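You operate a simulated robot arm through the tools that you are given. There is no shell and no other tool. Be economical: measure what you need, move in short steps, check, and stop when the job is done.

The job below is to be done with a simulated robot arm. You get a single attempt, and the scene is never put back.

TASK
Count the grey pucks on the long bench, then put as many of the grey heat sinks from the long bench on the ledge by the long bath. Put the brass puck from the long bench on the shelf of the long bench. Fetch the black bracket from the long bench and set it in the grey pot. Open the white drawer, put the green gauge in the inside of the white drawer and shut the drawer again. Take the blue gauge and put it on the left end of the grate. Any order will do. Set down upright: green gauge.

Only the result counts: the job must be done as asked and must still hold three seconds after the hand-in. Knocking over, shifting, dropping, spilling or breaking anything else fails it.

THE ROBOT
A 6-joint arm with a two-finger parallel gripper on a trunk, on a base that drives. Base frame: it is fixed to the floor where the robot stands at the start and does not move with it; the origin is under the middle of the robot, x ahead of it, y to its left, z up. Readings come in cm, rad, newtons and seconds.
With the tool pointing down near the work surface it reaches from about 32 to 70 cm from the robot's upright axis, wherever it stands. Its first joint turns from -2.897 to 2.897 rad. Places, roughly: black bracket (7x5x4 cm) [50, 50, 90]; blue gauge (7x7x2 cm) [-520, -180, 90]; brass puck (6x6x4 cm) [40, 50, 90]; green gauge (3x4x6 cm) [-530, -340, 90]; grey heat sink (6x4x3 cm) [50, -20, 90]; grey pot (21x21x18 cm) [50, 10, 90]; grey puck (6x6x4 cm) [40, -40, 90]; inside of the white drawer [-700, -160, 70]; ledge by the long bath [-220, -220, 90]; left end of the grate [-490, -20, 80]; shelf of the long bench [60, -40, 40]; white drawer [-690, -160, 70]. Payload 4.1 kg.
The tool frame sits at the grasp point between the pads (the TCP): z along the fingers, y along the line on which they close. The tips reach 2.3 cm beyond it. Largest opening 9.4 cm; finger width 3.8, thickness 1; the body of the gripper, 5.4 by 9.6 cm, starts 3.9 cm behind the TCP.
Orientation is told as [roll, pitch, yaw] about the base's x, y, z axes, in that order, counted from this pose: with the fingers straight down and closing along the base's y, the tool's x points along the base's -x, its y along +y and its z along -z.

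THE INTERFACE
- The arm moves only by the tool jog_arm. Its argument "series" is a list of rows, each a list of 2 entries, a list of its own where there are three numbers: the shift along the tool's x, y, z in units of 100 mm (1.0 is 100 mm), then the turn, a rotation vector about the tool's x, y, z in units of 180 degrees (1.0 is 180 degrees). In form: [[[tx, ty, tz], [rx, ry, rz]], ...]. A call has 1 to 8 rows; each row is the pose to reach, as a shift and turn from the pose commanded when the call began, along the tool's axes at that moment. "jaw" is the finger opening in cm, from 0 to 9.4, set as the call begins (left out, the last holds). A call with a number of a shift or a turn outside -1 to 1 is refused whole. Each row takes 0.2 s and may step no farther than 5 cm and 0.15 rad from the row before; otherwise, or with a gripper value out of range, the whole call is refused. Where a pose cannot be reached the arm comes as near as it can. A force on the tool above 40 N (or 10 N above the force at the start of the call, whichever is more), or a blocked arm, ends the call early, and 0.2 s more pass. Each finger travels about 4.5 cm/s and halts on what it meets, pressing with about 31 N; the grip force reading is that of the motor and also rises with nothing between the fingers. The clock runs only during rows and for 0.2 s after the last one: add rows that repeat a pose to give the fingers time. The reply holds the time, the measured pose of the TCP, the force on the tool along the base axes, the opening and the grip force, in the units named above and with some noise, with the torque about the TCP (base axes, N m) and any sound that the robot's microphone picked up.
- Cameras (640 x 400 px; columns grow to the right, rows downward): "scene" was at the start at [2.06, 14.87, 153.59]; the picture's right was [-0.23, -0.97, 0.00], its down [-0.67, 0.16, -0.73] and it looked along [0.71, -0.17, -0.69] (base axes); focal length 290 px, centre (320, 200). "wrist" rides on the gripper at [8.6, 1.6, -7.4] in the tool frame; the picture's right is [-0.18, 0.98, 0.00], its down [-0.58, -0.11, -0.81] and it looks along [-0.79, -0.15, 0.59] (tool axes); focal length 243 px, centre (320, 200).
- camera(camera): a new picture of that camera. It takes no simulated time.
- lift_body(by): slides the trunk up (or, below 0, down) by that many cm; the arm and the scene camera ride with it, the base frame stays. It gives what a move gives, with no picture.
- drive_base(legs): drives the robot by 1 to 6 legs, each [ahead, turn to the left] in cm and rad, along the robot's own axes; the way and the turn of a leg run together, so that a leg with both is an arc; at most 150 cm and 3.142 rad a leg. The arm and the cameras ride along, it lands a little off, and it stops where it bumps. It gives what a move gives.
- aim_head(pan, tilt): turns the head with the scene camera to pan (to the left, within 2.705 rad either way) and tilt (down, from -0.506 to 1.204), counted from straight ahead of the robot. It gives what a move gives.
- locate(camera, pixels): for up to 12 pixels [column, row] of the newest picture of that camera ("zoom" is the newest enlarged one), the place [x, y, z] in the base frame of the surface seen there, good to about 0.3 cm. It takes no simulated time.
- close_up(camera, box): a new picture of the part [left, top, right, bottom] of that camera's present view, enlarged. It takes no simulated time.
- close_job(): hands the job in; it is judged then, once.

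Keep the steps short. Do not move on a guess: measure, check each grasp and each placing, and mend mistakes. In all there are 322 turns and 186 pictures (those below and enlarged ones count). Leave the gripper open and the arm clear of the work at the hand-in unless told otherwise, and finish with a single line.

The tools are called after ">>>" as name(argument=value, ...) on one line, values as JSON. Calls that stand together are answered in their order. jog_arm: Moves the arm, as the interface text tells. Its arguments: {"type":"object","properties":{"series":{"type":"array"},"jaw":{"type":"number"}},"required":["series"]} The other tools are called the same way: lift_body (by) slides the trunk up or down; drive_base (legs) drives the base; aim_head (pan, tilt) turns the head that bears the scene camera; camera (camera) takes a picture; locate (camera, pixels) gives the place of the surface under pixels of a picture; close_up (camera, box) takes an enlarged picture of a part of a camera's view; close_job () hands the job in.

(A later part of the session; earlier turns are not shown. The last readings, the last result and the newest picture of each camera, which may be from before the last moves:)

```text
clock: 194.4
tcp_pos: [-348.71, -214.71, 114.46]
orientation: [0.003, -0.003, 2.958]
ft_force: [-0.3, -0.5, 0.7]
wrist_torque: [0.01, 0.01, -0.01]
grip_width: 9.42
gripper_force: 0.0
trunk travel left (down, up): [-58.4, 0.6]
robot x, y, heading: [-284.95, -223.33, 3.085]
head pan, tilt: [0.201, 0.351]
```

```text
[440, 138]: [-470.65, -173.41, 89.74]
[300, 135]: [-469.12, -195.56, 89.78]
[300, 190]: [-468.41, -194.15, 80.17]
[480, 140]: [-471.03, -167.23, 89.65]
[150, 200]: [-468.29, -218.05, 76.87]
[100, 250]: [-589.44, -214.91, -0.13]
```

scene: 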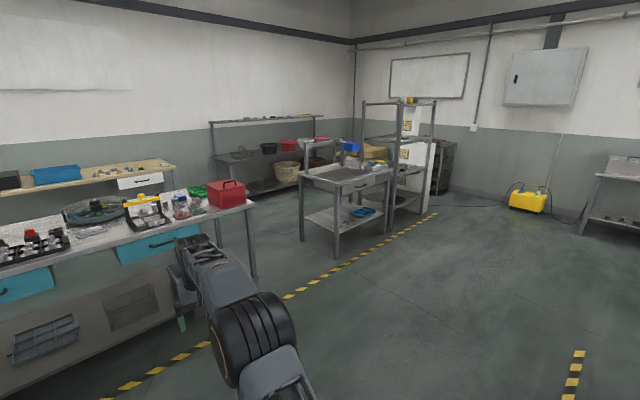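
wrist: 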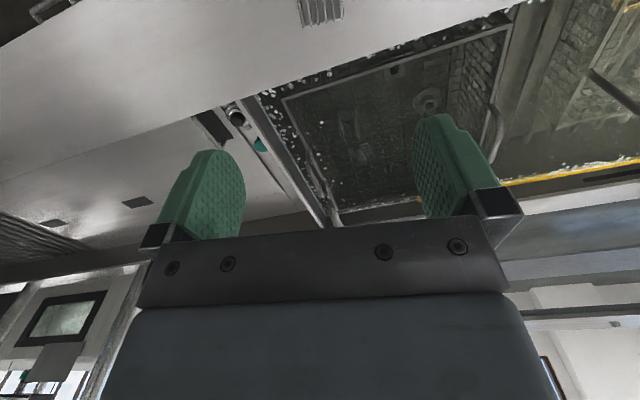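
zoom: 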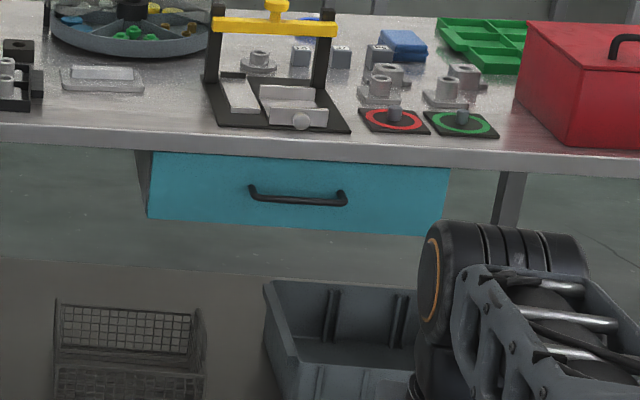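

>>> locate(camera="zoom", pixels=[[405, 45], [395, 120], [460, 122], [100, 75], [380, 90], [440, 98], [300, 55], [345, 55], [140, 40], [480, 40]])

>>> locate(camera="scene", pixels=[[237, 208], [270, 218], [250, 237], [214, 240], [308, 203], [334, 202], [270, 190], [425, 208], [215, 228]])

```text
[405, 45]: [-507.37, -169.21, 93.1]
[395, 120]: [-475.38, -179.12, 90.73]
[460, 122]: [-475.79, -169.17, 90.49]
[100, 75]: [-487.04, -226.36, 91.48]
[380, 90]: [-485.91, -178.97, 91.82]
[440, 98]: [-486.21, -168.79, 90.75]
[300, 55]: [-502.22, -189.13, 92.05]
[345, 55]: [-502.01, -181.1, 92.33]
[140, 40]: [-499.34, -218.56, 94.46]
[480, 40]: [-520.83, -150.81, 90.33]
```

```text
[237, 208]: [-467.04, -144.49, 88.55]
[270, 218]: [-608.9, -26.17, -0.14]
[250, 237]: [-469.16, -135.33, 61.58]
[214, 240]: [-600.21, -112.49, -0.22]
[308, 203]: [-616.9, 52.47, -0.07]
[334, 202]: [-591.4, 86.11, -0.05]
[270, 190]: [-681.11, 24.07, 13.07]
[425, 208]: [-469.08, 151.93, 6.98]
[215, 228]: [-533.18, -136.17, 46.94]
```

The blue item at (−507,−169) and other parts can't be judged from here. The drawer also opens toward the gap behind this table, so I'll go around the north end. First stop: (−400,−88), then I'll look.

>>> drive_base(legs=[[0, -0.811], [88.5, 0], [88.5, 0], [0, 0.866]])

>>> aim_head(pan=0.25, tilt=0.5)

>>> camera(camera="scene")

```text
clock: 207.7
tcp_pos: [-461.4, -81.12, 114.48]
orientation: [0.002, -0.002, 2.998]
ft_force: [-0.7, 0.5, -0.3]
wrist_torque: [0.05, 0.02, -0.02]
grip_width: 9.41
gripper_force: 0.2
trunk travel left (down, up): [-58.4, 0.6]
robot x, y, heading: [-397.37, -86.92, 3.124]
head pan, tilt: [0.201, 0.351]
```

```text
clock: 208.4
tcp_pos: [-461.36, -81.02, 114.55]
orientation: [0.003, 0.001, 2.999]
ft_force: [-0.1, -0.4, 0.5]
wrist_torque: [-0.02, 0.0, -0.03]
grip_width: 9.41
gripper_force: 0.1
trunk travel left (down, up): [-58.4, 0.6]
robot x, y, heading: [-397.33, -86.68, 3.127]
head pan, tilt: [0.25, 0.499]
```

```text
124 pictures are left
```

scene: 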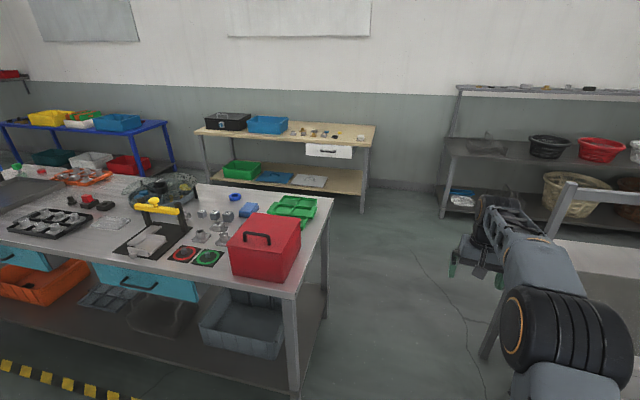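

A blue ring at (235,196) looks like the blue gauge, and something green is at (17,168). I'll zoom in and measure.

>>> close_up(camera="scene", box=[180, 170, 340, 270])

>>> locate(camera="scene", pixels=[[235, 196], [249, 210], [17, 169], [327, 200], [330, 305], [360, 205], [310, 152], [350, 158], [375, 128], [205, 132], [293, 385], [530, 240]])

>>> close_up(camera="scene", box=[0, 150, 128, 230])

```text
4.00 times, centred on (260, 220) of scene
```

zoom: 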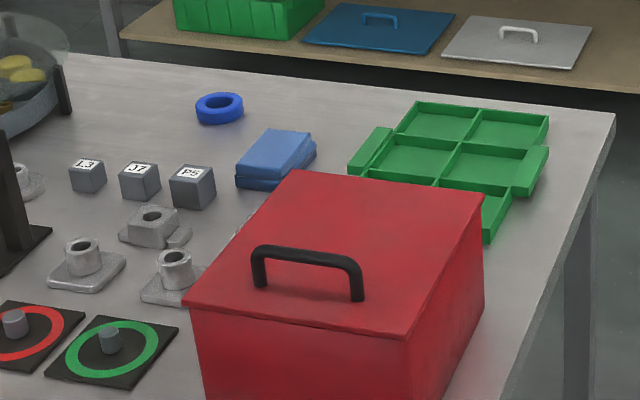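

```text
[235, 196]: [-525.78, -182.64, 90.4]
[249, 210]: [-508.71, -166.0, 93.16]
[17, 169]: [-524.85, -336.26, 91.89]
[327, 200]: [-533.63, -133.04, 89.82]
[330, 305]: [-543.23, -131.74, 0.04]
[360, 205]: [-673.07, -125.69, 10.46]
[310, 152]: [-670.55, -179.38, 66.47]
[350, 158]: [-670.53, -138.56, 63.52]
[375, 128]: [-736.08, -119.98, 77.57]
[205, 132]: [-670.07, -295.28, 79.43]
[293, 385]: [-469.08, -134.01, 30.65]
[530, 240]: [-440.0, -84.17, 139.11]
```

```text
5.00 times, centred on (64, 190) of scene
```

zoom: 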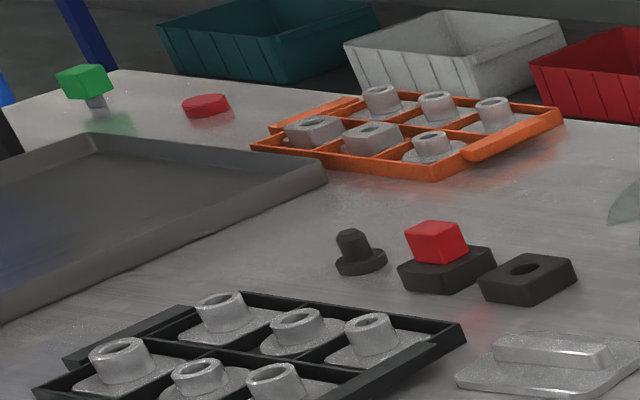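

The blue ring (−525.8,−182.6) is the blue gauge. The green-headed plug at (−525,−336) is the green gauge, standing upright. Both are reached from the gap behind the table (x −541 to −670). I'll drive through the north passage.

>>> drive_base(legs=[[0, 0.016], [100, 0], [98, 0], [0, 1.571]])

>>> aim_head(pan=0.3, tilt=0.5)

>>> camera(camera="scene")

```text
clock: 222.5
tcp_pos: [-600.29, -149.79, 114.55]
orientation: [0.001, -0.002, -1.71]
ft_force: [0.1, 0.3, -0.5]
wrist_torque: [0.03, 0.0, 0.0]
grip_width: 9.43
gripper_force: 0.1
trunk travel left (down, up): [-58.4, 0.6]
robot x, y, heading: [-594.49, -85.23, -1.582]
head pan, tilt: [0.25, 0.499]
```

```text
clock: 223.1
tcp_pos: [-600.28, -149.73, 114.49]
orientation: [0.001, 0.001, -1.708]
ft_force: [0.0, 0.5, 0.9]
wrist_torque: [0.03, 0.03, 0.01]
grip_width: 9.41
gripper_force: 0.1
trunk travel left (down, up): [-58.4, 0.6]
robot x, y, heading: [-594.66, -85.09, -1.582]
head pan, tilt: [0.3, 0.499]
```

```text
121 pictures are left
```

scene: 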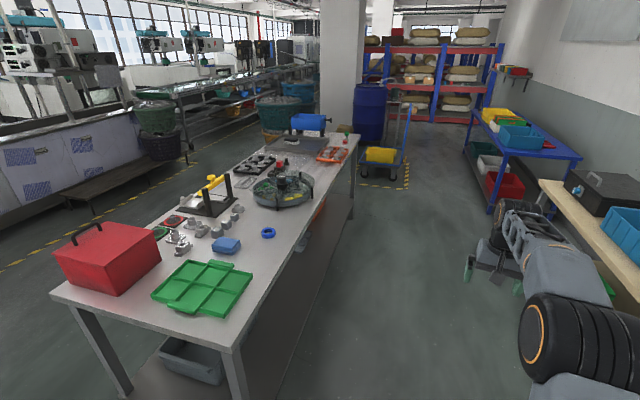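

The gap is clear. I'll drive to (−590,−178) and face the ring.

>>> drive_base(legs=[[0, 0.061], [93, 0], [0, 1.525]])

>>> camera(camera="wrist")

```text
clock: 232.2
tcp_pos: [-527.31, -184.77, 114.53]
orientation: [0.001, -0.002, -0.145]
ft_force: [0.5, 0.8, 0.2]
wrist_torque: [0.03, 0.0, 0.03]
grip_width: 9.43
gripper_force: 0.1
trunk travel left (down, up): [-58.4, 0.6]
robot x, y, heading: [-591.65, -178.65, -0.022]
head pan, tilt: [0.3, 0.499]
```

```text
120 pictures are left
```

wrist: 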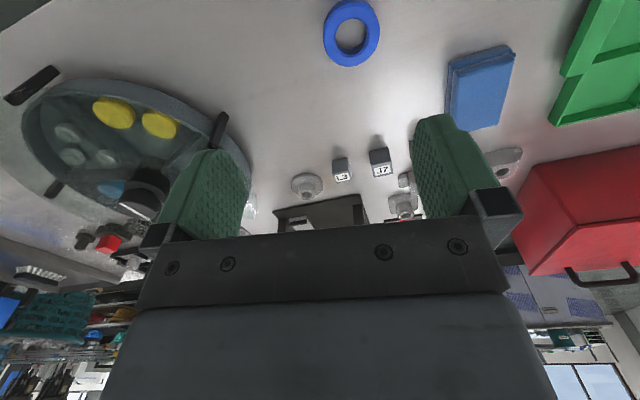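

>>> locate(camera="wrist", pixels=[[330, 35], [374, 33], [350, 8], [352, 60], [328, 36], [376, 33], [351, 34]])

```text
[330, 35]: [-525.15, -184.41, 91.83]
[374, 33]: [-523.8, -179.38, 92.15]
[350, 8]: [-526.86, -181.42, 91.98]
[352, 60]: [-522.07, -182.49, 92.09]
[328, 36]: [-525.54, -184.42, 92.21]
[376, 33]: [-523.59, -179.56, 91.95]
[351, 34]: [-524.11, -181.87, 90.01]
```

>>> locate(camera="wrist", pixels=[[218, 125], [248, 175], [205, 95], [340, 165], [378, 160], [470, 50]])

>>> jog_arm(series=[[[-0.12, 0.16, 0.2], [0, 0, 0]], [[-0.235, 0.327, 0.4], [0, 0, 0]], [[-0.235, 0.327, 0.4], [0, 0, 0]]])

>>> lift_body(by=-12)

>>> camera(camera="wrist")

```text
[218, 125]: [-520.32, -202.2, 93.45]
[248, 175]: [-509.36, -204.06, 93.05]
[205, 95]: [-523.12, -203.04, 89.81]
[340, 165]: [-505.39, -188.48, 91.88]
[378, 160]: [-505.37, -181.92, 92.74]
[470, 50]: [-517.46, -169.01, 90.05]
```

```text
clock: 233.0
tcp_pos: [-524.56, -181.86, 110.43]
orientation: [0.002, -0.003, -0.147]
ft_force: [0.6, 0.2, -0.6]
wrist_torque: [0.04, -0.03, 0.01]
grip_width: 9.4
gripper_force: 0.0
trunk travel left (down, up): [-58.4, 0.6]
robot x, y, heading: [-591.78, -178.68, -0.02]
head pan, tilt: [0.3, 0.499]
```

```text
clock: 234.5
tcp_pos: [-524.5, -181.75, 98.46]
orientation: [0.001, 0.0, -0.147]
ft_force: [0.4, -0.8, 0.2]
wrist_torque: [-0.02, -0.01, -0.02]
grip_width: 9.43
gripper_force: 0.1
trunk travel left (down, up): [-46.4, 12.6]
robot x, y, heading: [-591.7, -178.75, -0.02]
head pan, tilt: [0.3, 0.499]
```

```text
119 pictures are left
```

wrist: 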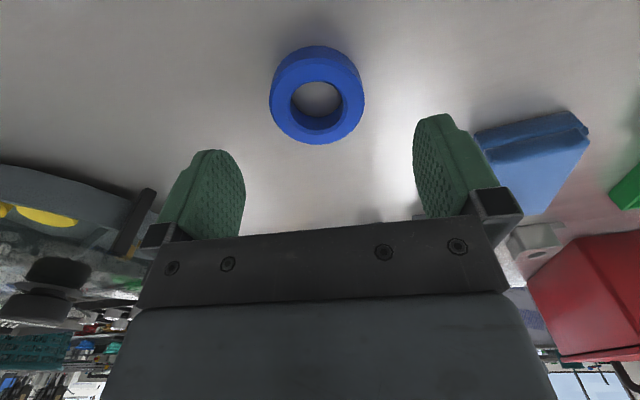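

Centred. I'll descend to TCP 92.8 and grip.

>>> lift_body(by=-5.6)

>>> jog_arm(series=[[[0, 0, 0], [0, 0, 0]], [[0, 0, 0], [0, 0, 0]], [[0, 0, 0], [0, 0, 0]], [[0, 0, 0], [0, 0, 0]], [[0, 0, 0], [0, 0, 0]]], jaw=0)

>>> camera(camera="wrist")

```text
clock: 235.5
tcp_pos: [-524.48, -181.96, 92.78]
orientation: [0.001, -0.002, -0.146]
ft_force: [1.0, -0.2, -0.5]
wrist_torque: [-0.01, -0.01, -0.02]
grip_width: 9.4
gripper_force: 0.1
trunk travel left (down, up): [-40.8, 18.2]
robot x, y, heading: [-591.67, -178.61, -0.024]
head pan, tilt: [0.3, 0.499]
```

```text
clock: 236.7
tcp_pos: [-524.4, -181.96, 92.94]
orientation: [0.002, -0.001, -0.148]
ft_force: [0.3, -1.0, 1.1]
wrist_torque: [-0.01, 0.12, 0.01]
grip_width: 6.03
gripper_force: 31.1
trunk travel left (down, up): [-40.8, 18.2]
robot x, y, heading: [-591.56, -178.74, -0.025]
head pan, tilt: [0.3, 0.499]
```

```text
118 pictures are left
```

wrist: 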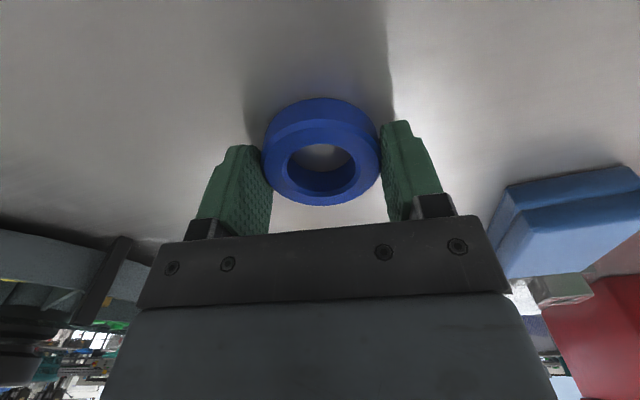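

>>> lift_body(by=3)

>>> camera(camera="wrist")

```text
clock: 237.4
tcp_pos: [-524.5, -181.92, 95.82]
orientation: [0.003, 0.0, -0.146]
ft_force: [-0.2, -0.7, -2.4]
wrist_torque: [0.01, 0.01, 0.0]
grip_width: 6.04
gripper_force: 31.3
trunk travel left (down, up): [-43.8, 15.2]
robot x, y, heading: [-592.21, -178.92, -0.023]
head pan, tilt: [0.3, 0.499]
```

```text
117 pictures are left
```

wrist: 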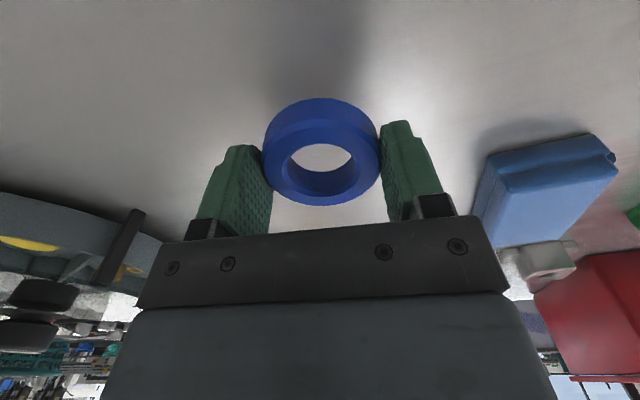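

Held (2.4 N). I'll raise and look toward the grate.

>>> lift_body(by=15)

>>> aim_head(pan=1.0, tilt=0.4)

>>> camera(camera="scene")

```text
clock: 239.2
tcp_pos: [-524.42, -182.0, 110.87]
orientation: [0.002, 0.0, -0.148]
ft_force: [0.1, 0.4, -1.9]
wrist_torque: [0.0, 0.01, -0.01]
grip_width: 6.05
gripper_force: 31.0
trunk travel left (down, up): [-58.8, 0.2]
robot x, y, heading: [-591.78, -178.63, -0.023]
head pan, tilt: [0.3, 0.499]
```

```text
clock: 240.2
tcp_pos: [-524.56, -181.97, 110.94]
orientation: [0.004, 0.001, -0.147]
ft_force: [-0.5, 0.5, -2.5]
wrist_torque: [-0.01, 0.0, 0.0]
grip_width: 6.05
gripper_force: 31.6
trunk travel left (down, up): [-58.8, 0.2]
robot x, y, heading: [-592.01, -178.27, -0.021]
head pan, tilt: [1.0, 0.4]
```

```text
116 pictures are left
```

scene: 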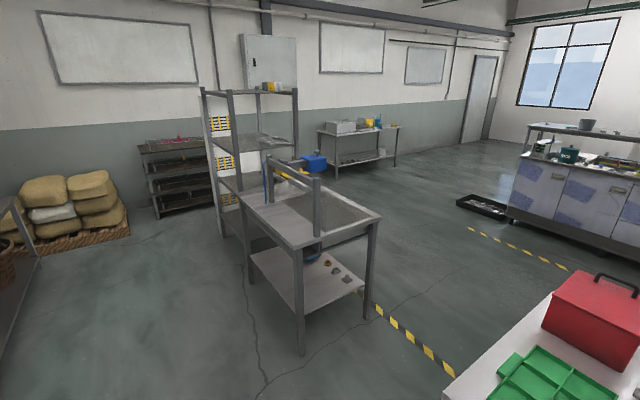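

>>> close_up(camera="scene", box=[220, 140, 396, 250])

>>> locate(camera="scene", pixels=[[378, 215], [298, 245], [340, 210], [330, 220], [360, 222], [285, 215], [280, 165], [316, 180], [300, 350], [245, 205], [300, 225], [320, 195]])

```text
3.64 times, centred on (308, 195) of scene
```

zoom: 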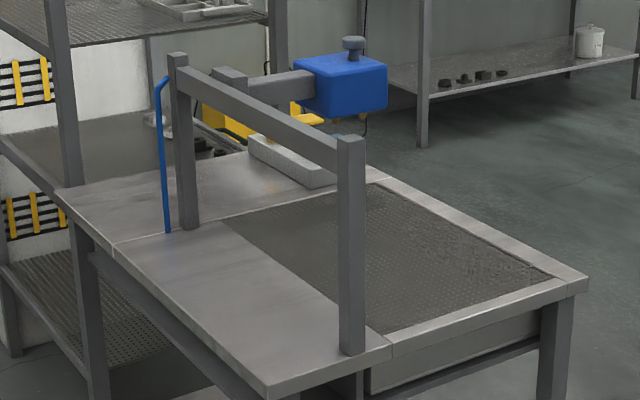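

```text
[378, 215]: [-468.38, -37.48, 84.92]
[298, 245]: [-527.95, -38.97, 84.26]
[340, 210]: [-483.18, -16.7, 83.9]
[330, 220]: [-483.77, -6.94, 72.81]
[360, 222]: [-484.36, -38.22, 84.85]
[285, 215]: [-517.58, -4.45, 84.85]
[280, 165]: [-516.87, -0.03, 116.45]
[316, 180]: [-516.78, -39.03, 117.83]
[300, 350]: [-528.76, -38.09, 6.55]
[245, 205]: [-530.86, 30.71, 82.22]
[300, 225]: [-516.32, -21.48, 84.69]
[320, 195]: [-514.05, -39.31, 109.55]
```

>>> locate(camera="zoom", pixels=[[550, 277], [400, 328], [240, 225], [368, 187], [480, 280], [400, 250], [340, 80], [340, 110], [300, 170], [520, 305]])

```text
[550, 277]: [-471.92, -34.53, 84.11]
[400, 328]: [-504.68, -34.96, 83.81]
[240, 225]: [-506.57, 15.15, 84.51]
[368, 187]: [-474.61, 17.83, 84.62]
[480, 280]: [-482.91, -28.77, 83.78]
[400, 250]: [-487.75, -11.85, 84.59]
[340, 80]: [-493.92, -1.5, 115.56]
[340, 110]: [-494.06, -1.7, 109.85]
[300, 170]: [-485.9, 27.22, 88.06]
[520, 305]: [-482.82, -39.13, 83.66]
```

The grate spans x −472…−506, y −35…17 at z 84, with a gantry at x −517 and a motor above y≈−2. I'll approach from the east at y −24 and come in straight. First back through the passage.

>>> drive_base(legs=[[0, 1.593], [92, 0], [0, -1.571], [100, 0], [98, 0]])

```text
clock: 262.2
tcp_pos: [-320.92, -98.55, 110.9]
orientation: [0.003, -0.001, -0.169]
ft_force: [1.2, -0.9, -3.0]
wrist_torque: [-0.01, 0.03, -0.02]
grip_width: 6.03
gripper_force: 30.9
trunk travel left (down, up): [-58.8, 0.2]
robot x, y, heading: [-387.85, -93.6, -0.045]
head pan, tilt: [1.0, 0.4]
```

>>> drive_base(legs=[[0, 1.616], [68, 0], [0, 1.571]])

>>> aim_head(pan=0.1, tilt=0.55)

>>> camera(camera="scene")

```text
clock: 273.7
tcp_pos: [-456.01, -26.18, 110.87]
orientation: [0.0, 0.0, 3.028]
ft_force: [-0.5, 0.8, -1.6]
wrist_torque: [0.01, -0.04, -0.01]
grip_width: 6.04
gripper_force: 30.6
trunk travel left (down, up): [-58.8, 0.2]
robot x, y, heading: [-388.99, -27.41, -3.129]
head pan, tilt: [1.0, 0.4]
```

```text
clock: 274.9
tcp_pos: [-456.04, -26.23, 110.88]
orientation: [0.002, 0.0, 3.028]
ft_force: [0.4, 1.0, -2.8]
wrist_torque: [0.0, 0.01, -0.02]
grip_width: 6.03
gripper_force: 31.2
trunk travel left (down, up): [-58.8, 0.2]
robot x, y, heading: [-388.96, -27.31, -3.132]
head pan, tilt: [0.099, 0.55]
```

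```text
114 pictures are left
```

scene: 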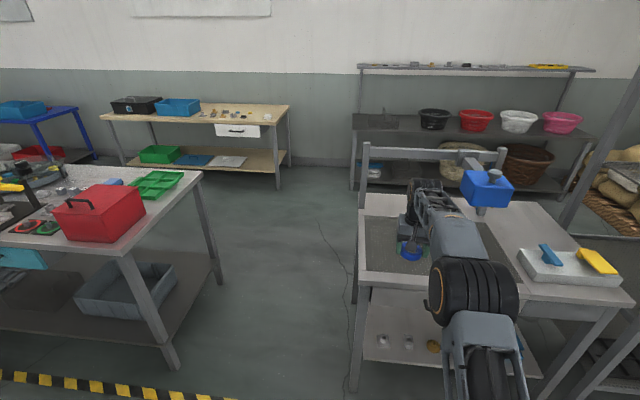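

>>> locate(camera="scene", pixels=[[466, 185], [512, 188], [488, 205], [370, 240], [385, 225], [475, 240], [440, 165]])

```text
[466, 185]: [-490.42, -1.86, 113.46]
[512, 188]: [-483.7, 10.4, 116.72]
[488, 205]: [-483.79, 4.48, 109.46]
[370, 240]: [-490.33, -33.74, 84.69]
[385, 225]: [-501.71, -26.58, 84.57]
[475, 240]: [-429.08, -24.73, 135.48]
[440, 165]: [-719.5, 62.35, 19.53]
```

The motor starts at y −2, well clear of my lane at y −26. I'll drive in 33 cm.

>>> drive_base(legs=[[33, 0]])

>>> camera(camera="wrist")

```text
clock: 277.0
tcp_pos: [-487.75, -26.61, 110.92]
orientation: [0.002, 0.0, 3.028]
ft_force: [0.5, 0.2, -2.3]
wrist_torque: [-0.03, -0.04, -0.01]
grip_width: 6.05
gripper_force: 31.6
trunk travel left (down, up): [-58.8, 0.2]
robot x, y, heading: [-420.79, -27.66, -3.13]
head pan, tilt: [0.099, 0.55]
```

```text
113 pictures are left
```

wrist: 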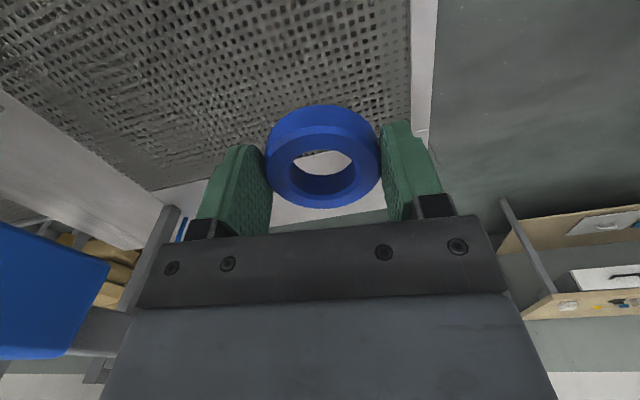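

I'll shift 4 cm toward the left end's middle (y −22.5) and lower.

>>> jog_arm(series=[[[-0.083, -0.197, 0], [0, 0, 0]], [[-0.166, -0.394, 0], [0, 0, 0]], [[-0.166, -0.394, 0], [0, 0, 0]]])

>>> lift_body(by=-21)

>>> camera(camera="wrist")

>>> locate(camera="wrist", pixels=[[320, 40], [250, 80], [400, 80]])

```text
clock: 277.8
tcp_pos: [-488.85, -22.62, 110.78]
orientation: [0.002, 0.001, 3.027]
ft_force: [-0.1, -0.8, -2.4]
wrist_torque: [0.0, -0.03, -0.02]
grip_width: 6.04
gripper_force: 30.8
trunk travel left (down, up): [-58.8, 0.2]
robot x, y, heading: [-420.45, -28.0, -3.127]
head pan, tilt: [0.099, 0.55]
```

```text
clock: 280.1
tcp_pos: [-488.94, -22.55, 89.73]
orientation: [0.001, -0.001, 3.028]
ft_force: [0.6, -0.4, -4.3]
wrist_torque: [0.01, -0.01, -0.03]
grip_width: 6.06
gripper_force: 31.3
trunk travel left (down, up): [-37.8, 21.2]
robot x, y, heading: [-420.43, -27.24, -3.134]
head pan, tilt: [0.099, 0.55]
```

```text
112 pictures are left
```

wrist: 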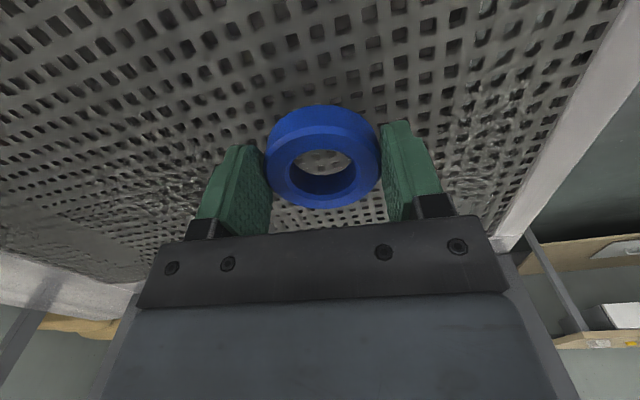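

```text
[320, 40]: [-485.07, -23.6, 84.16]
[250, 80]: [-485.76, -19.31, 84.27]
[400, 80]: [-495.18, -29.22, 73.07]
```

>>> jog_arm(series=[[[0, 0, 0.12], [0, 0, 0]], [[0, 0, 0.22], [0, 0, 0]], [[0, 0, 0.245], [0, 0, 0]], [[0, 0, 0.265], [0, 0, 0]]])

```text
clock: 281.1
tcp_pos: [-488.91, -22.6, 87.6]
orientation: [0.001, -0.012, 3.027]
ft_force: [-5.3, 2.1, 24.5]
wrist_torque: [0.13, 0.25, -0.01]
grip_width: 6.02
gripper_force: 31.1
trunk travel left (down, up): [-37.8, 21.2]
robot x, y, heading: [-420.61, -27.92, -3.129]
head pan, tilt: [0.099, 0.55]
```

Contact, pressing a bit. I'll ease 0.4 cm up and open.

>>> jog_arm(series=[[[0, 0, -0.04], [0, 0, 0]], [[0, 0, -0.04], [0, 0, 0]]])

>>> jog_arm(series=[[[0, 0, 0], [0, 0, 0]], [[0, 0, 0], [0, 0, 0]], [[0, 0, 0], [0, 0, 0]]], jaw=9.4)

>>> lift_body(by=21)

>>> camera(camera="wrist")

```text
clock: 281.6
tcp_pos: [-488.89, -22.62, 87.63]
orientation: [0.001, -0.002, 3.028]
ft_force: [-5.6, 1.3, 11.5]
wrist_torque: [0.13, 0.64, -0.02]
grip_width: 6.08
gripper_force: 31.2
trunk travel left (down, up): [-37.8, 21.2]
robot x, y, heading: [-420.62, -27.59, -3.129]
head pan, tilt: [0.099, 0.55]
```

```text
clock: 282.4
tcp_pos: [-488.91, -22.52, 87.61]
orientation: [0.003, 0.0, 3.028]
ft_force: [0.0, 1.0, -0.2]
wrist_torque: [0.0, 0.03, 0.01]
grip_width: 9.4
gripper_force: 0.1
trunk travel left (down, up): [-37.8, 21.2]
robot x, y, heading: [-420.58, -27.85, -3.128]
head pan, tilt: [0.099, 0.55]
```

```text
clock: 284.7
tcp_pos: [-488.99, -22.53, 108.77]
orientation: [0.003, 0.0, 3.027]
ft_force: [-0.2, 0.3, 0.0]
wrist_torque: [0.01, -0.03, 0.01]
grip_width: 9.39
gripper_force: 0.0
trunk travel left (down, up): [-58.8, 0.2]
robot x, y, heading: [-420.33, -27.72, -3.129]
head pan, tilt: [0.099, 0.55]
```

```text
111 pictures are left
```

wrist: 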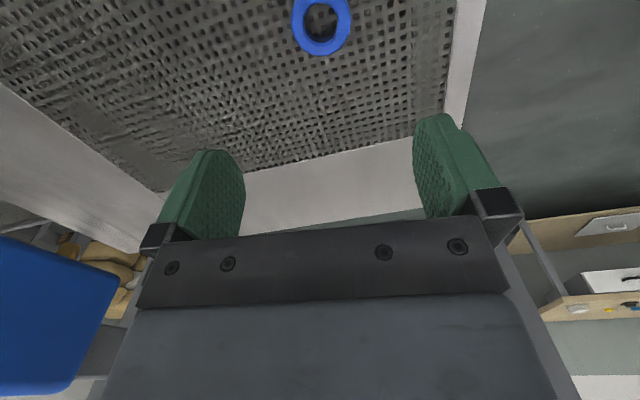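

The blue gauge lies on the grate's left end. Next is the drawer: I'll back out and drive to the gap facing it.

>>> drive_base(legs=[[-33, 0], [0, 1.56], [58, 0], [0, -1.56]])

```text
clock: 297.4
tcp_pos: [-455.62, -78.69, 108.65]
orientation: [0.002, 0.001, 3.013]
ft_force: [0.0, 0.4, 0.5]
wrist_torque: [-0.03, -0.01, 0.03]
grip_width: 9.41
gripper_force: 0.1
trunk travel left (down, up): [-58.8, 0.2]
robot x, y, heading: [-387.26, -84.56, 3.135]
head pan, tilt: [0.099, 0.55]
```

>>> drive_base(legs=[[102, 0], [102, 0], [0, 1.577], [79, 0], [0, -1.571]])

>>> aim_head(pan=0.3, tilt=0.8)

>>> camera(camera="scene")

>>> camera(camera="wrist")

```text
clock: 319.0
tcp_pos: [-656.74, -162.41, 108.71]
orientation: [0.001, 0.001, 3.074]
ft_force: [-0.1, 0.1, 0.0]
wrist_torque: [0.02, 0.01, 0.0]
grip_width: 9.4
gripper_force: 0.1
trunk travel left (down, up): [-58.8, 0.2]
robot x, y, heading: [-588.17, -164.18, -3.083]
head pan, tilt: [0.099, 0.55]
```

```text
clock: 319.8
tcp_pos: [-656.87, -162.48, 108.52]
orientation: [0.002, -0.001, 3.073]
ft_force: [-1.0, 0.6, -0.5]
wrist_torque: [0.01, -0.01, -0.01]
grip_width: 9.4
gripper_force: 0.0
trunk travel left (down, up): [-58.8, 0.2]
robot x, y, heading: [-588.03, -164.56, -3.091]
head pan, tilt: [0.3, 0.799]
```

```text
110 pictures are left
```

scene: 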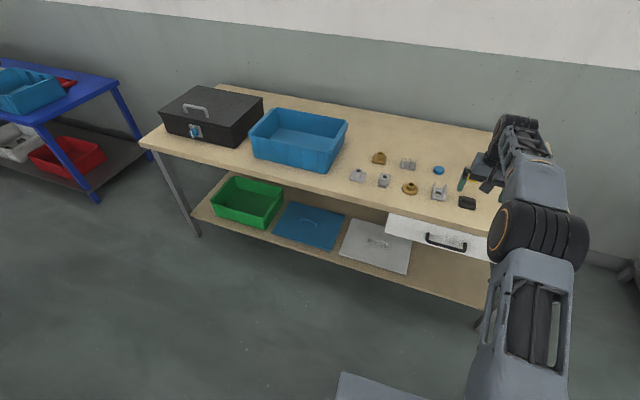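

```text
109 pictures are left
```

wrist: 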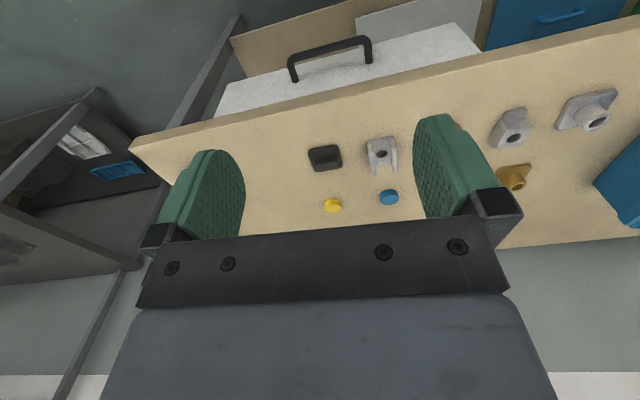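

The drawer has a black bow handle, at (330,60) in the wrist view. I'll measure it.

>>> close_up(camera="wrist", box=[250, 20, 410, 120])

>>> close_up(camera="scene", box=[380, 200, 500, 275])

```text
4.00 times, centred on (330, 70) of wrist
```

zoom: 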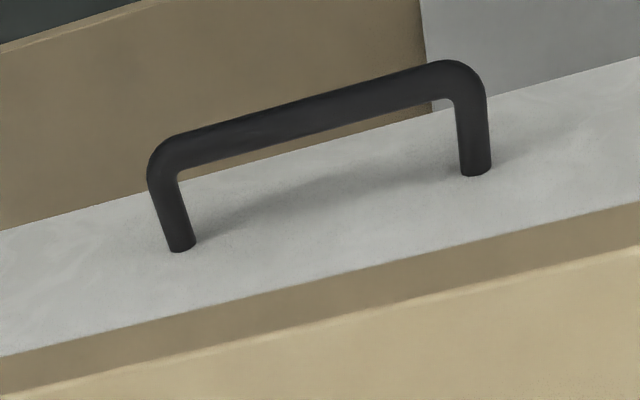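

```text
5.33 times, centred on (440, 238) of scene
```

zoom: 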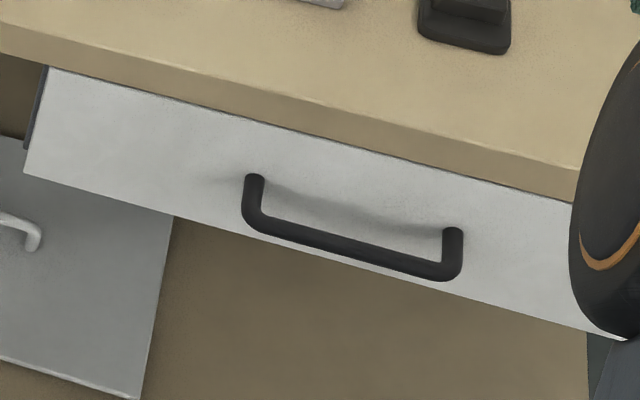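

>>> locate(camera="zoom", pixels=[[252, 218], [350, 251], [445, 272], [255, 180], [452, 232], [350, 200], [60, 75], [35, 175], [580, 170], [300, 120]])

>>> locate(camera="wrist", pixels=[[295, 57], [325, 47], [362, 39], [330, 80], [294, 80], [369, 60], [260, 95]])

```text
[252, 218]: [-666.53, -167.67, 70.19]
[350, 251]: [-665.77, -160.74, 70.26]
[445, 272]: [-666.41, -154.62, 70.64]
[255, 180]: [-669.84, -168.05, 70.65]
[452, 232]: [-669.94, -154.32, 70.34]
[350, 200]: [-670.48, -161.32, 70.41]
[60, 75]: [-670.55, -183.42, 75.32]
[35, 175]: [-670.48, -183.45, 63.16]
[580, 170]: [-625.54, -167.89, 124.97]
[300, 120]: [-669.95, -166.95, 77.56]
```

```text
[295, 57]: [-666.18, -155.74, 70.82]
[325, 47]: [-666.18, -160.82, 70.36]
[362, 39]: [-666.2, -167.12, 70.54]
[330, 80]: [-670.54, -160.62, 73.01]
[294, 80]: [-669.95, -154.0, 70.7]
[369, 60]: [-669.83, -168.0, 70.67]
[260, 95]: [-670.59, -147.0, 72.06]
```

Handle bar: y −168…−154, x −666.2, z 70.4, with a 3.7 cm gap to the drawer face at x −670.5. I'll turn the tool 90° so one finger can hook behind the bar, staying clear of the table edge (x −670).

>>> jog_arm(series=[[[0, 0, 0], [0, 0, -0.043]], [[0, 0, 0], [0, 0, -0.086]], [[0, 0, 0], [0, 0, -0.129]], [[0, 0, 0], [0, 0, -0.172]], [[0, 0, 0], [0, 0, -0.215]], [[0, 0, 0], [0, 0, -0.258]], [[0, 0, 0], [0, 0, -0.3]]])

>>> jog_arm(series=[[[0, 0, 0], [0, 0, -0.0445]], [[0, 0, 0], [0, 0, -0.089]], [[0, 0, 0], [0, 0, -0.1335]], [[0, 0, 0], [0, 0, -0.178]], [[0, 0, 0], [0, 0, -0.2217]]])

>>> drive_base(legs=[[9, 0]])

```text
clock: 321.4
tcp_pos: [-656.7, -162.47, 108.6]
orientation: [0.001, -0.002, -2.263]
ft_force: [-0.9, -0.6, 0.8]
wrist_torque: [-0.02, -0.01, 0.02]
grip_width: 9.39
gripper_force: 0.1
trunk travel left (down, up): [-58.8, 0.2]
robot x, y, heading: [-588.45, -164.39, -3.083]
head pan, tilt: [0.3, 0.799]
```

```text
clock: 322.6
tcp_pos: [-656.81, -162.43, 108.78]
orientation: [0.001, -0.003, -1.567]
ft_force: [0.1, -0.1, 0.3]
wrist_torque: [-0.02, -0.02, 0.01]
grip_width: 9.4
gripper_force: 0.0
trunk travel left (down, up): [-58.8, 0.2]
robot x, y, heading: [-587.77, -164.69, -3.083]
head pan, tilt: [0.3, 0.799]
```

```text
clock: 323.7
tcp_pos: [-665.87, -162.9, 108.65]
orientation: [0.001, -0.002, -1.571]
ft_force: [-0.4, 0.3, -0.4]
wrist_torque: [0.01, -0.01, 0.0]
grip_width: 9.4
gripper_force: 0.1
trunk travel left (down, up): [-58.8, 0.2]
robot x, y, heading: [-597.32, -164.74, -3.079]
head pan, tilt: [0.3, 0.799]
```

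>>> jog_arm(series=[[[0.19, 0.247, 0], [0, 0, 0]], [[0.19, 0.247, 0], [0, 0, 0]]])

>>> lift_body(by=-28)

>>> camera(camera="wrist")

>>> camera(camera="scene")

```text
clock: 324.3
tcp_pos: [-663.06, -160.89, 108.74]
orientation: [-0.001, -0.002, -1.57]
ft_force: [0.4, 0.4, -0.1]
wrist_torque: [-0.01, 0.04, 0.01]
grip_width: 9.39
gripper_force: 0.1
trunk travel left (down, up): [-58.8, 0.2]
robot x, y, heading: [-597.14, -165.31, -3.088]
head pan, tilt: [0.3, 0.799]
```

```text
clock: 327.1
tcp_pos: [-663.14, -161.01, 80.62]
orientation: [-0.002, -0.001, -1.572]
ft_force: [1.2, -0.2, 0.7]
wrist_torque: [0.0, 0.02, 0.01]
grip_width: 9.39
gripper_force: 0.0
trunk travel left (down, up): [-30.8, 28.2]
robot x, y, heading: [-597.2, -165.21, -3.082]
head pan, tilt: [0.3, 0.799]
```

```text
106 pictures are left
```

wrist: 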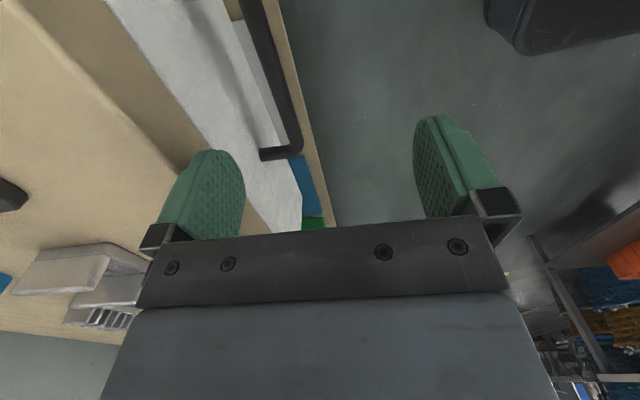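

```text
105 pictures are left
```

scene: 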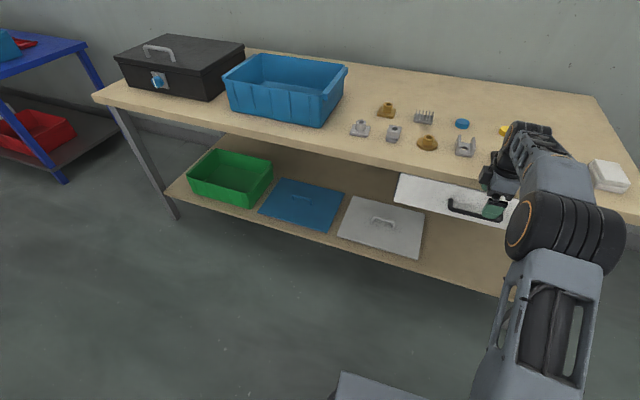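

The bar lies between the fingers, with the inner one clear of the table edge. I'll lower 10 cm to bar height.

>>> lift_body(by=-10)

>>> camera(camera="wrist")

```text
clock: 328.4
tcp_pos: [-663.12, -160.91, 70.65]
orientation: [0.0, -0.003, -1.572]
ft_force: [-0.4, -0.4, -0.2]
wrist_torque: [0.03, 0.0, 0.02]
grip_width: 9.42
gripper_force: 0.1
trunk travel left (down, up): [-20.8, 38.2]
robot x, y, heading: [-597.45, -165.16, -3.083]
head pan, tilt: [0.3, 0.799]
```

```text
104 pictures are left
```

wrist: 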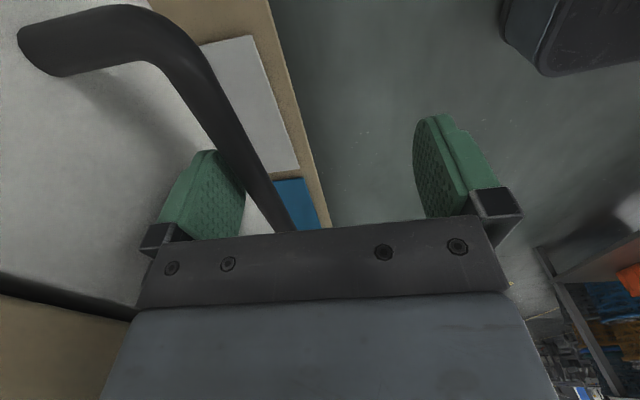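

The bar is between the fingers. I'll close: the inner finger will draw the bar to the middle and grip it.

>>> jog_arm(series=[[[0, 0, 0], [0, 0, 0]], [[0, 0, 0], [0, 0, 0]], [[0, 0, 0], [0, 0, 0]], [[0, 0, 0], [0, 0, 0]], [[0, 0, 0], [0, 0, 0]], [[0, 0, 0], [0, 0, 0]], [[0, 0, 0], [0, 0, 0]]], jaw=0)

>>> camera(camera="wrist")

```text
clock: 330.0
tcp_pos: [-663.32, -161.02, 70.81]
orientation: [-0.002, 0.0, -1.572]
ft_force: [-0.5, 0.6, -5.9]
wrist_torque: [-0.26, 3.51, 0.31]
grip_width: 3.11
gripper_force: 30.7
trunk travel left (down, up): [-20.8, 38.2]
robot x, y, heading: [-597.2, -164.98, -3.086]
head pan, tilt: [0.3, 0.799]
```

```text
103 pictures are left
```

wrist: 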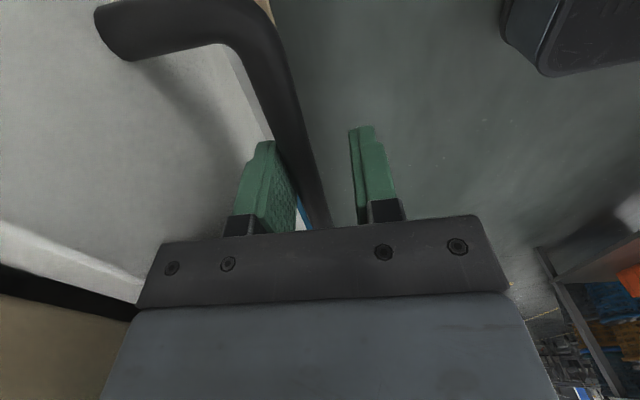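

The drawer slid out with the finger. I'll pull by driving back 16 cm.

>>> drive_base(legs=[[-16, 0]])

>>> camera(camera="scene")

```text
clock: 331.5
tcp_pos: [-648.47, -161.05, 70.6]
orientation: [-0.01, -0.008, -1.564]
ft_force: [0.6, -6.5, -6.2]
wrist_torque: [0.71, 3.16, -0.78]
grip_width: 3.1
gripper_force: 30.9
trunk travel left (down, up): [-20.8, 38.2]
robot x, y, heading: [-582.69, -163.69, -3.074]
head pan, tilt: [0.3, 0.799]
stopped in leg 1: the force on the tool passed its limit (the readings are from after the stop); the commanded pose is now the measured one
```

```text
102 pictures are left
```

scene: 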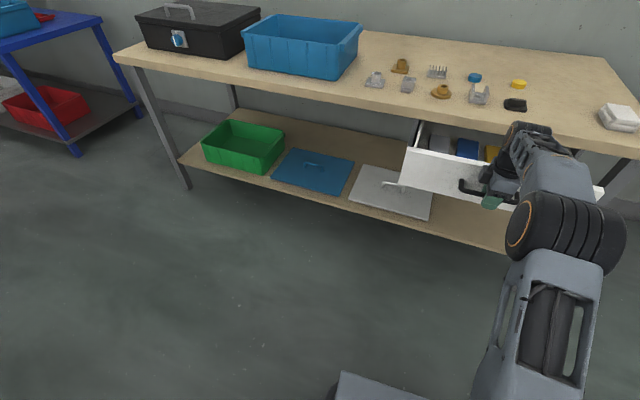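

The drawer is open about 16 cm, with some things inside. I'll release and rise, then look in.

>>> jog_arm(series=[[[0, 0, 0], [0, 0, 0]], [[0, 0, 0], [0, 0, 0]], [[0, 0, 0], [0, 0, 0]]], jaw=7)

>>> lift_body(by=38)

>>> drive_base(legs=[[-8, 0]])

>>> aim_head(pan=0.05, tilt=0.9)

>>> camera(camera="scene")

>>> camera(camera="wrist")

```text
clock: 332.3
tcp_pos: [-648.45, -160.93, 70.69]
orientation: [-0.003, -0.009, -1.564]
ft_force: [1.1, -0.4, 0.3]
wrist_torque: [0.0, 0.0, -0.02]
grip_width: 6.98
gripper_force: 0.1
trunk travel left (down, up): [-20.8, 38.2]
robot x, y, heading: [-582.8, -163.35, -3.065]
head pan, tilt: [0.3, 0.799]
```

```text
clock: 335.9
tcp_pos: [-648.35, -160.93, 108.74]
orientation: [-0.003, -0.009, -1.564]
ft_force: [-0.7, -0.3, -0.1]
wrist_torque: [-0.01, 0.02, 0.02]
grip_width: 7.0
gripper_force: 0.1
trunk travel left (down, up): [-58.8, 0.2]
robot x, y, heading: [-582.83, -164.14, -3.076]
head pan, tilt: [0.3, 0.799]
```

```text
clock: 337.0
tcp_pos: [-640.35, -160.33, 108.86]
orientation: [-0.005, -0.009, -1.562]
ft_force: [0.9, -1.0, -1.0]
wrist_torque: [-0.03, -0.01, -0.01]
grip_width: 7.0
gripper_force: 0.1
trunk travel left (down, up): [-58.8, 0.2]
robot x, y, heading: [-574.32, -163.53, -3.07]
head pan, tilt: [0.3, 0.799]
```

```text
clock: 337.8
tcp_pos: [-640.54, -160.48, 108.74]
orientation: [-0.003, -0.008, -1.563]
ft_force: [-0.1, 0.0, -0.8]
wrist_torque: [0.0, -0.04, 0.0]
grip_width: 6.98
gripper_force: 0.0
trunk travel left (down, up): [-58.8, 0.2]
robot x, y, heading: [-574.29, -163.34, -3.072]
head pan, tilt: [0.051, 0.901]
```

```text
101 pictures are left
```

scene: 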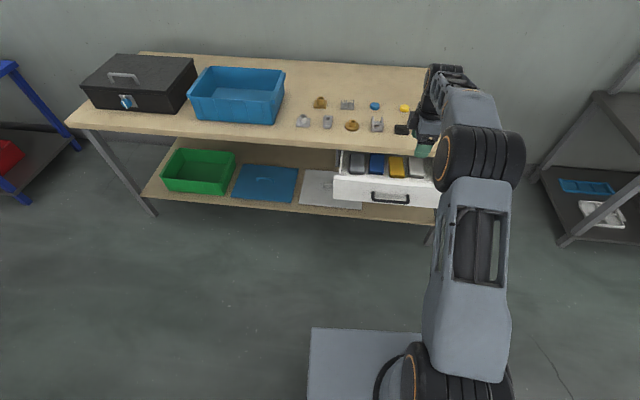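

```text
100 pictures are left
```

wrist: 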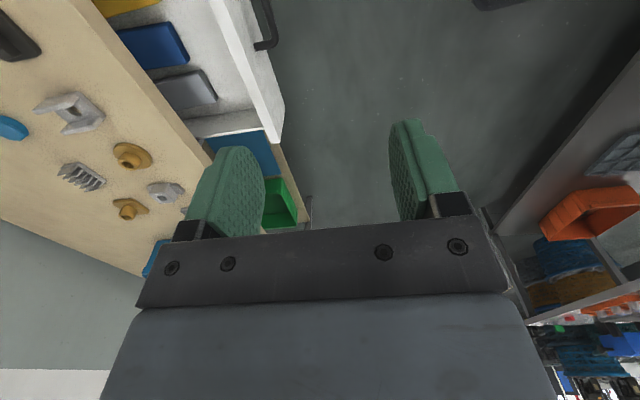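

>>> close_up(camera="scene", box=[320, 135, 448, 215])

```text
5.00 times, centred on (384, 175) of scene
```

zoom: 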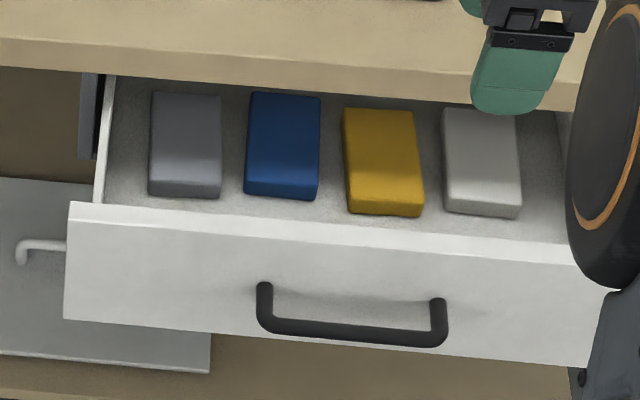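

>>> locate(camera="zoom", pixels=[[185, 180], [185, 195], [280, 182], [385, 195], [480, 200], [230, 190], [330, 205], [430, 200], [320, 222], [130, 190], [540, 210], [350, 270]])

```text
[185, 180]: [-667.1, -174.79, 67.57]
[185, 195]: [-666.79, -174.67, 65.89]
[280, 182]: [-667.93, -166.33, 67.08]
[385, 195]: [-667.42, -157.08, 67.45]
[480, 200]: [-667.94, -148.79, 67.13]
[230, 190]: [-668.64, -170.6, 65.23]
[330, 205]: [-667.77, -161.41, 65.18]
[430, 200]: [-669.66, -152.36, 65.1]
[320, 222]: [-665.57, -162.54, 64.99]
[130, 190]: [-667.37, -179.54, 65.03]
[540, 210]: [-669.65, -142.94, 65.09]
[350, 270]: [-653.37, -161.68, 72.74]
```

Inside the drawer, z 65 is free between the front panel (x −655) and the blocks (x −666.5). Next is the green gauge: I'll turn south and look down the gap.

>>> drive_base(legs=[[0, 1.5]])

>>> aim_head(pan=0.3, tilt=0.5)

>>> camera(camera="scene")

```text
clock: 341.9
tcp_pos: [-581.59, -229.1, 108.66]
orientation: [-0.002, -0.01, -0.054]
ft_force: [-0.6, -0.5, -0.1]
wrist_torque: [-0.03, 0.02, 0.04]
grip_width: 6.99
gripper_force: 0.1
trunk travel left (down, up): [-58.8, 0.2]
robot x, y, heading: [-574.41, -163.7, -1.564]
head pan, tilt: [0.051, 0.901]
```

```text
clock: 342.7
tcp_pos: [-581.67, -229.11, 108.67]
orientation: [-0.001, -0.008, -0.053]
ft_force: [-0.2, 0.1, 0.1]
wrist_torque: [0.01, -0.05, 0.0]
grip_width: 7.02
gripper_force: 0.2
trunk travel left (down, up): [-58.8, 0.2]
robot x, y, heading: [-574.14, -163.74, -1.567]
head pan, tilt: [0.3, 0.499]
```

```text
98 pictures are left
```

scene: 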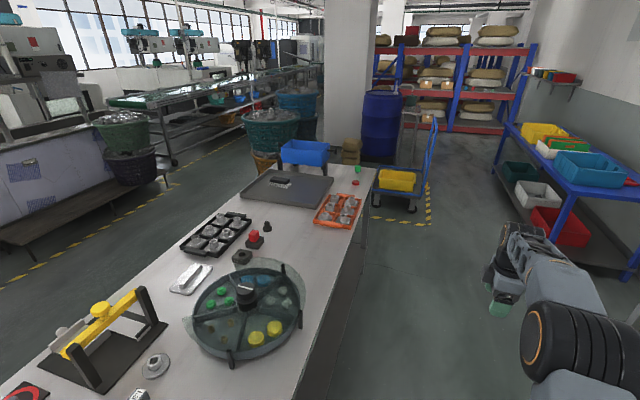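

>>> locate(camera="scene", pixels=[[358, 169], [374, 172], [400, 210], [540, 240], [505, 125], [355, 184], [425, 190], [340, 205], [330, 178], [303, 160]])

>>> close_up(camera="scene", box=[270, 130, 398, 210])

```text
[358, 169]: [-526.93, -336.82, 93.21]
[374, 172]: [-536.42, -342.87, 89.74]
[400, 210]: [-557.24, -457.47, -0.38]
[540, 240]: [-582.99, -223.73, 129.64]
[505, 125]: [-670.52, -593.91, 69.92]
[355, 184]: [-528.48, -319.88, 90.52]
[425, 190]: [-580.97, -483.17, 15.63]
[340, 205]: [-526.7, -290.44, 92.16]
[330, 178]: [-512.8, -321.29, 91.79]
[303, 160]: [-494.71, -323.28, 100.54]
```

```text
5.00 times, centred on (334, 170) of scene
```

zoom: 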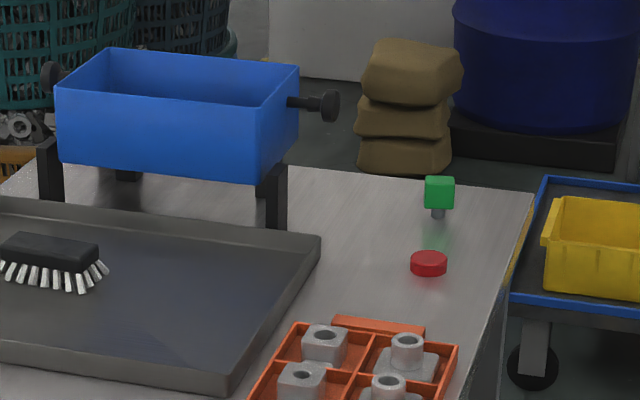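

The gauge is at (−527,−337), with only the flat red disc near it. I'll drive to (−591,−329) and face it.

>>> drive_base(legs=[[0, -0.105], [83, 0], [83, 0], [0, 1.675]])

>>> camera(camera="wrist")

>>> aim_head(pan=0.25, tilt=0.75)

>>> camera(camera="scene")

```text
clock: 355.8
tcp_pos: [-523.82, -334.69, 108.73]
orientation: [-0.003, -0.007, 1.539]
ft_force: [-0.7, 0.2, 0.4]
wrist_torque: [0.02, -0.03, -0.03]
grip_width: 7.01
gripper_force: 0.1
trunk travel left (down, up): [-58.8, 0.2]
robot x, y, heading: [-589.6, -329.15, 0.026]
head pan, tilt: [0.3, 0.499]
```

```text
96 pictures are left
```

wrist: 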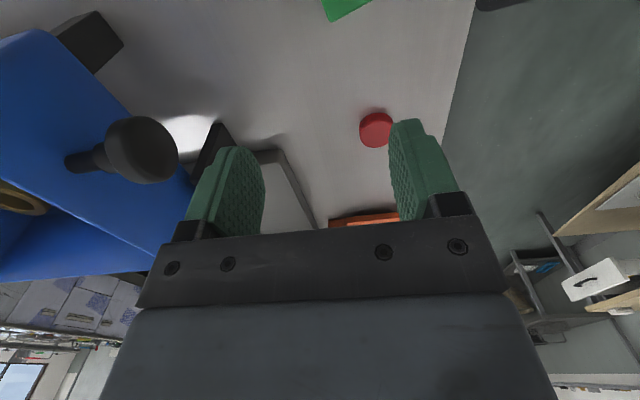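

```text
clock: 356.6
tcp_pos: [-523.67, -334.88, 108.76]
orientation: [-0.003, -0.01, 1.538]
ft_force: [0.8, -0.9, -0.1]
wrist_torque: [0.0, -0.01, 0.0]
grip_width: 7.02
gripper_force: 0.1
trunk travel left (down, up): [-58.8, 0.2]
robot x, y, heading: [-589.08, -329.16, 0.026]
head pan, tilt: [0.25, 0.75]
```

```text
95 pictures are left
```

scene: 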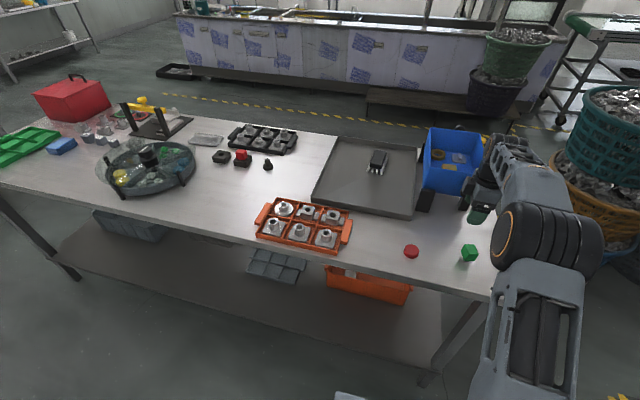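

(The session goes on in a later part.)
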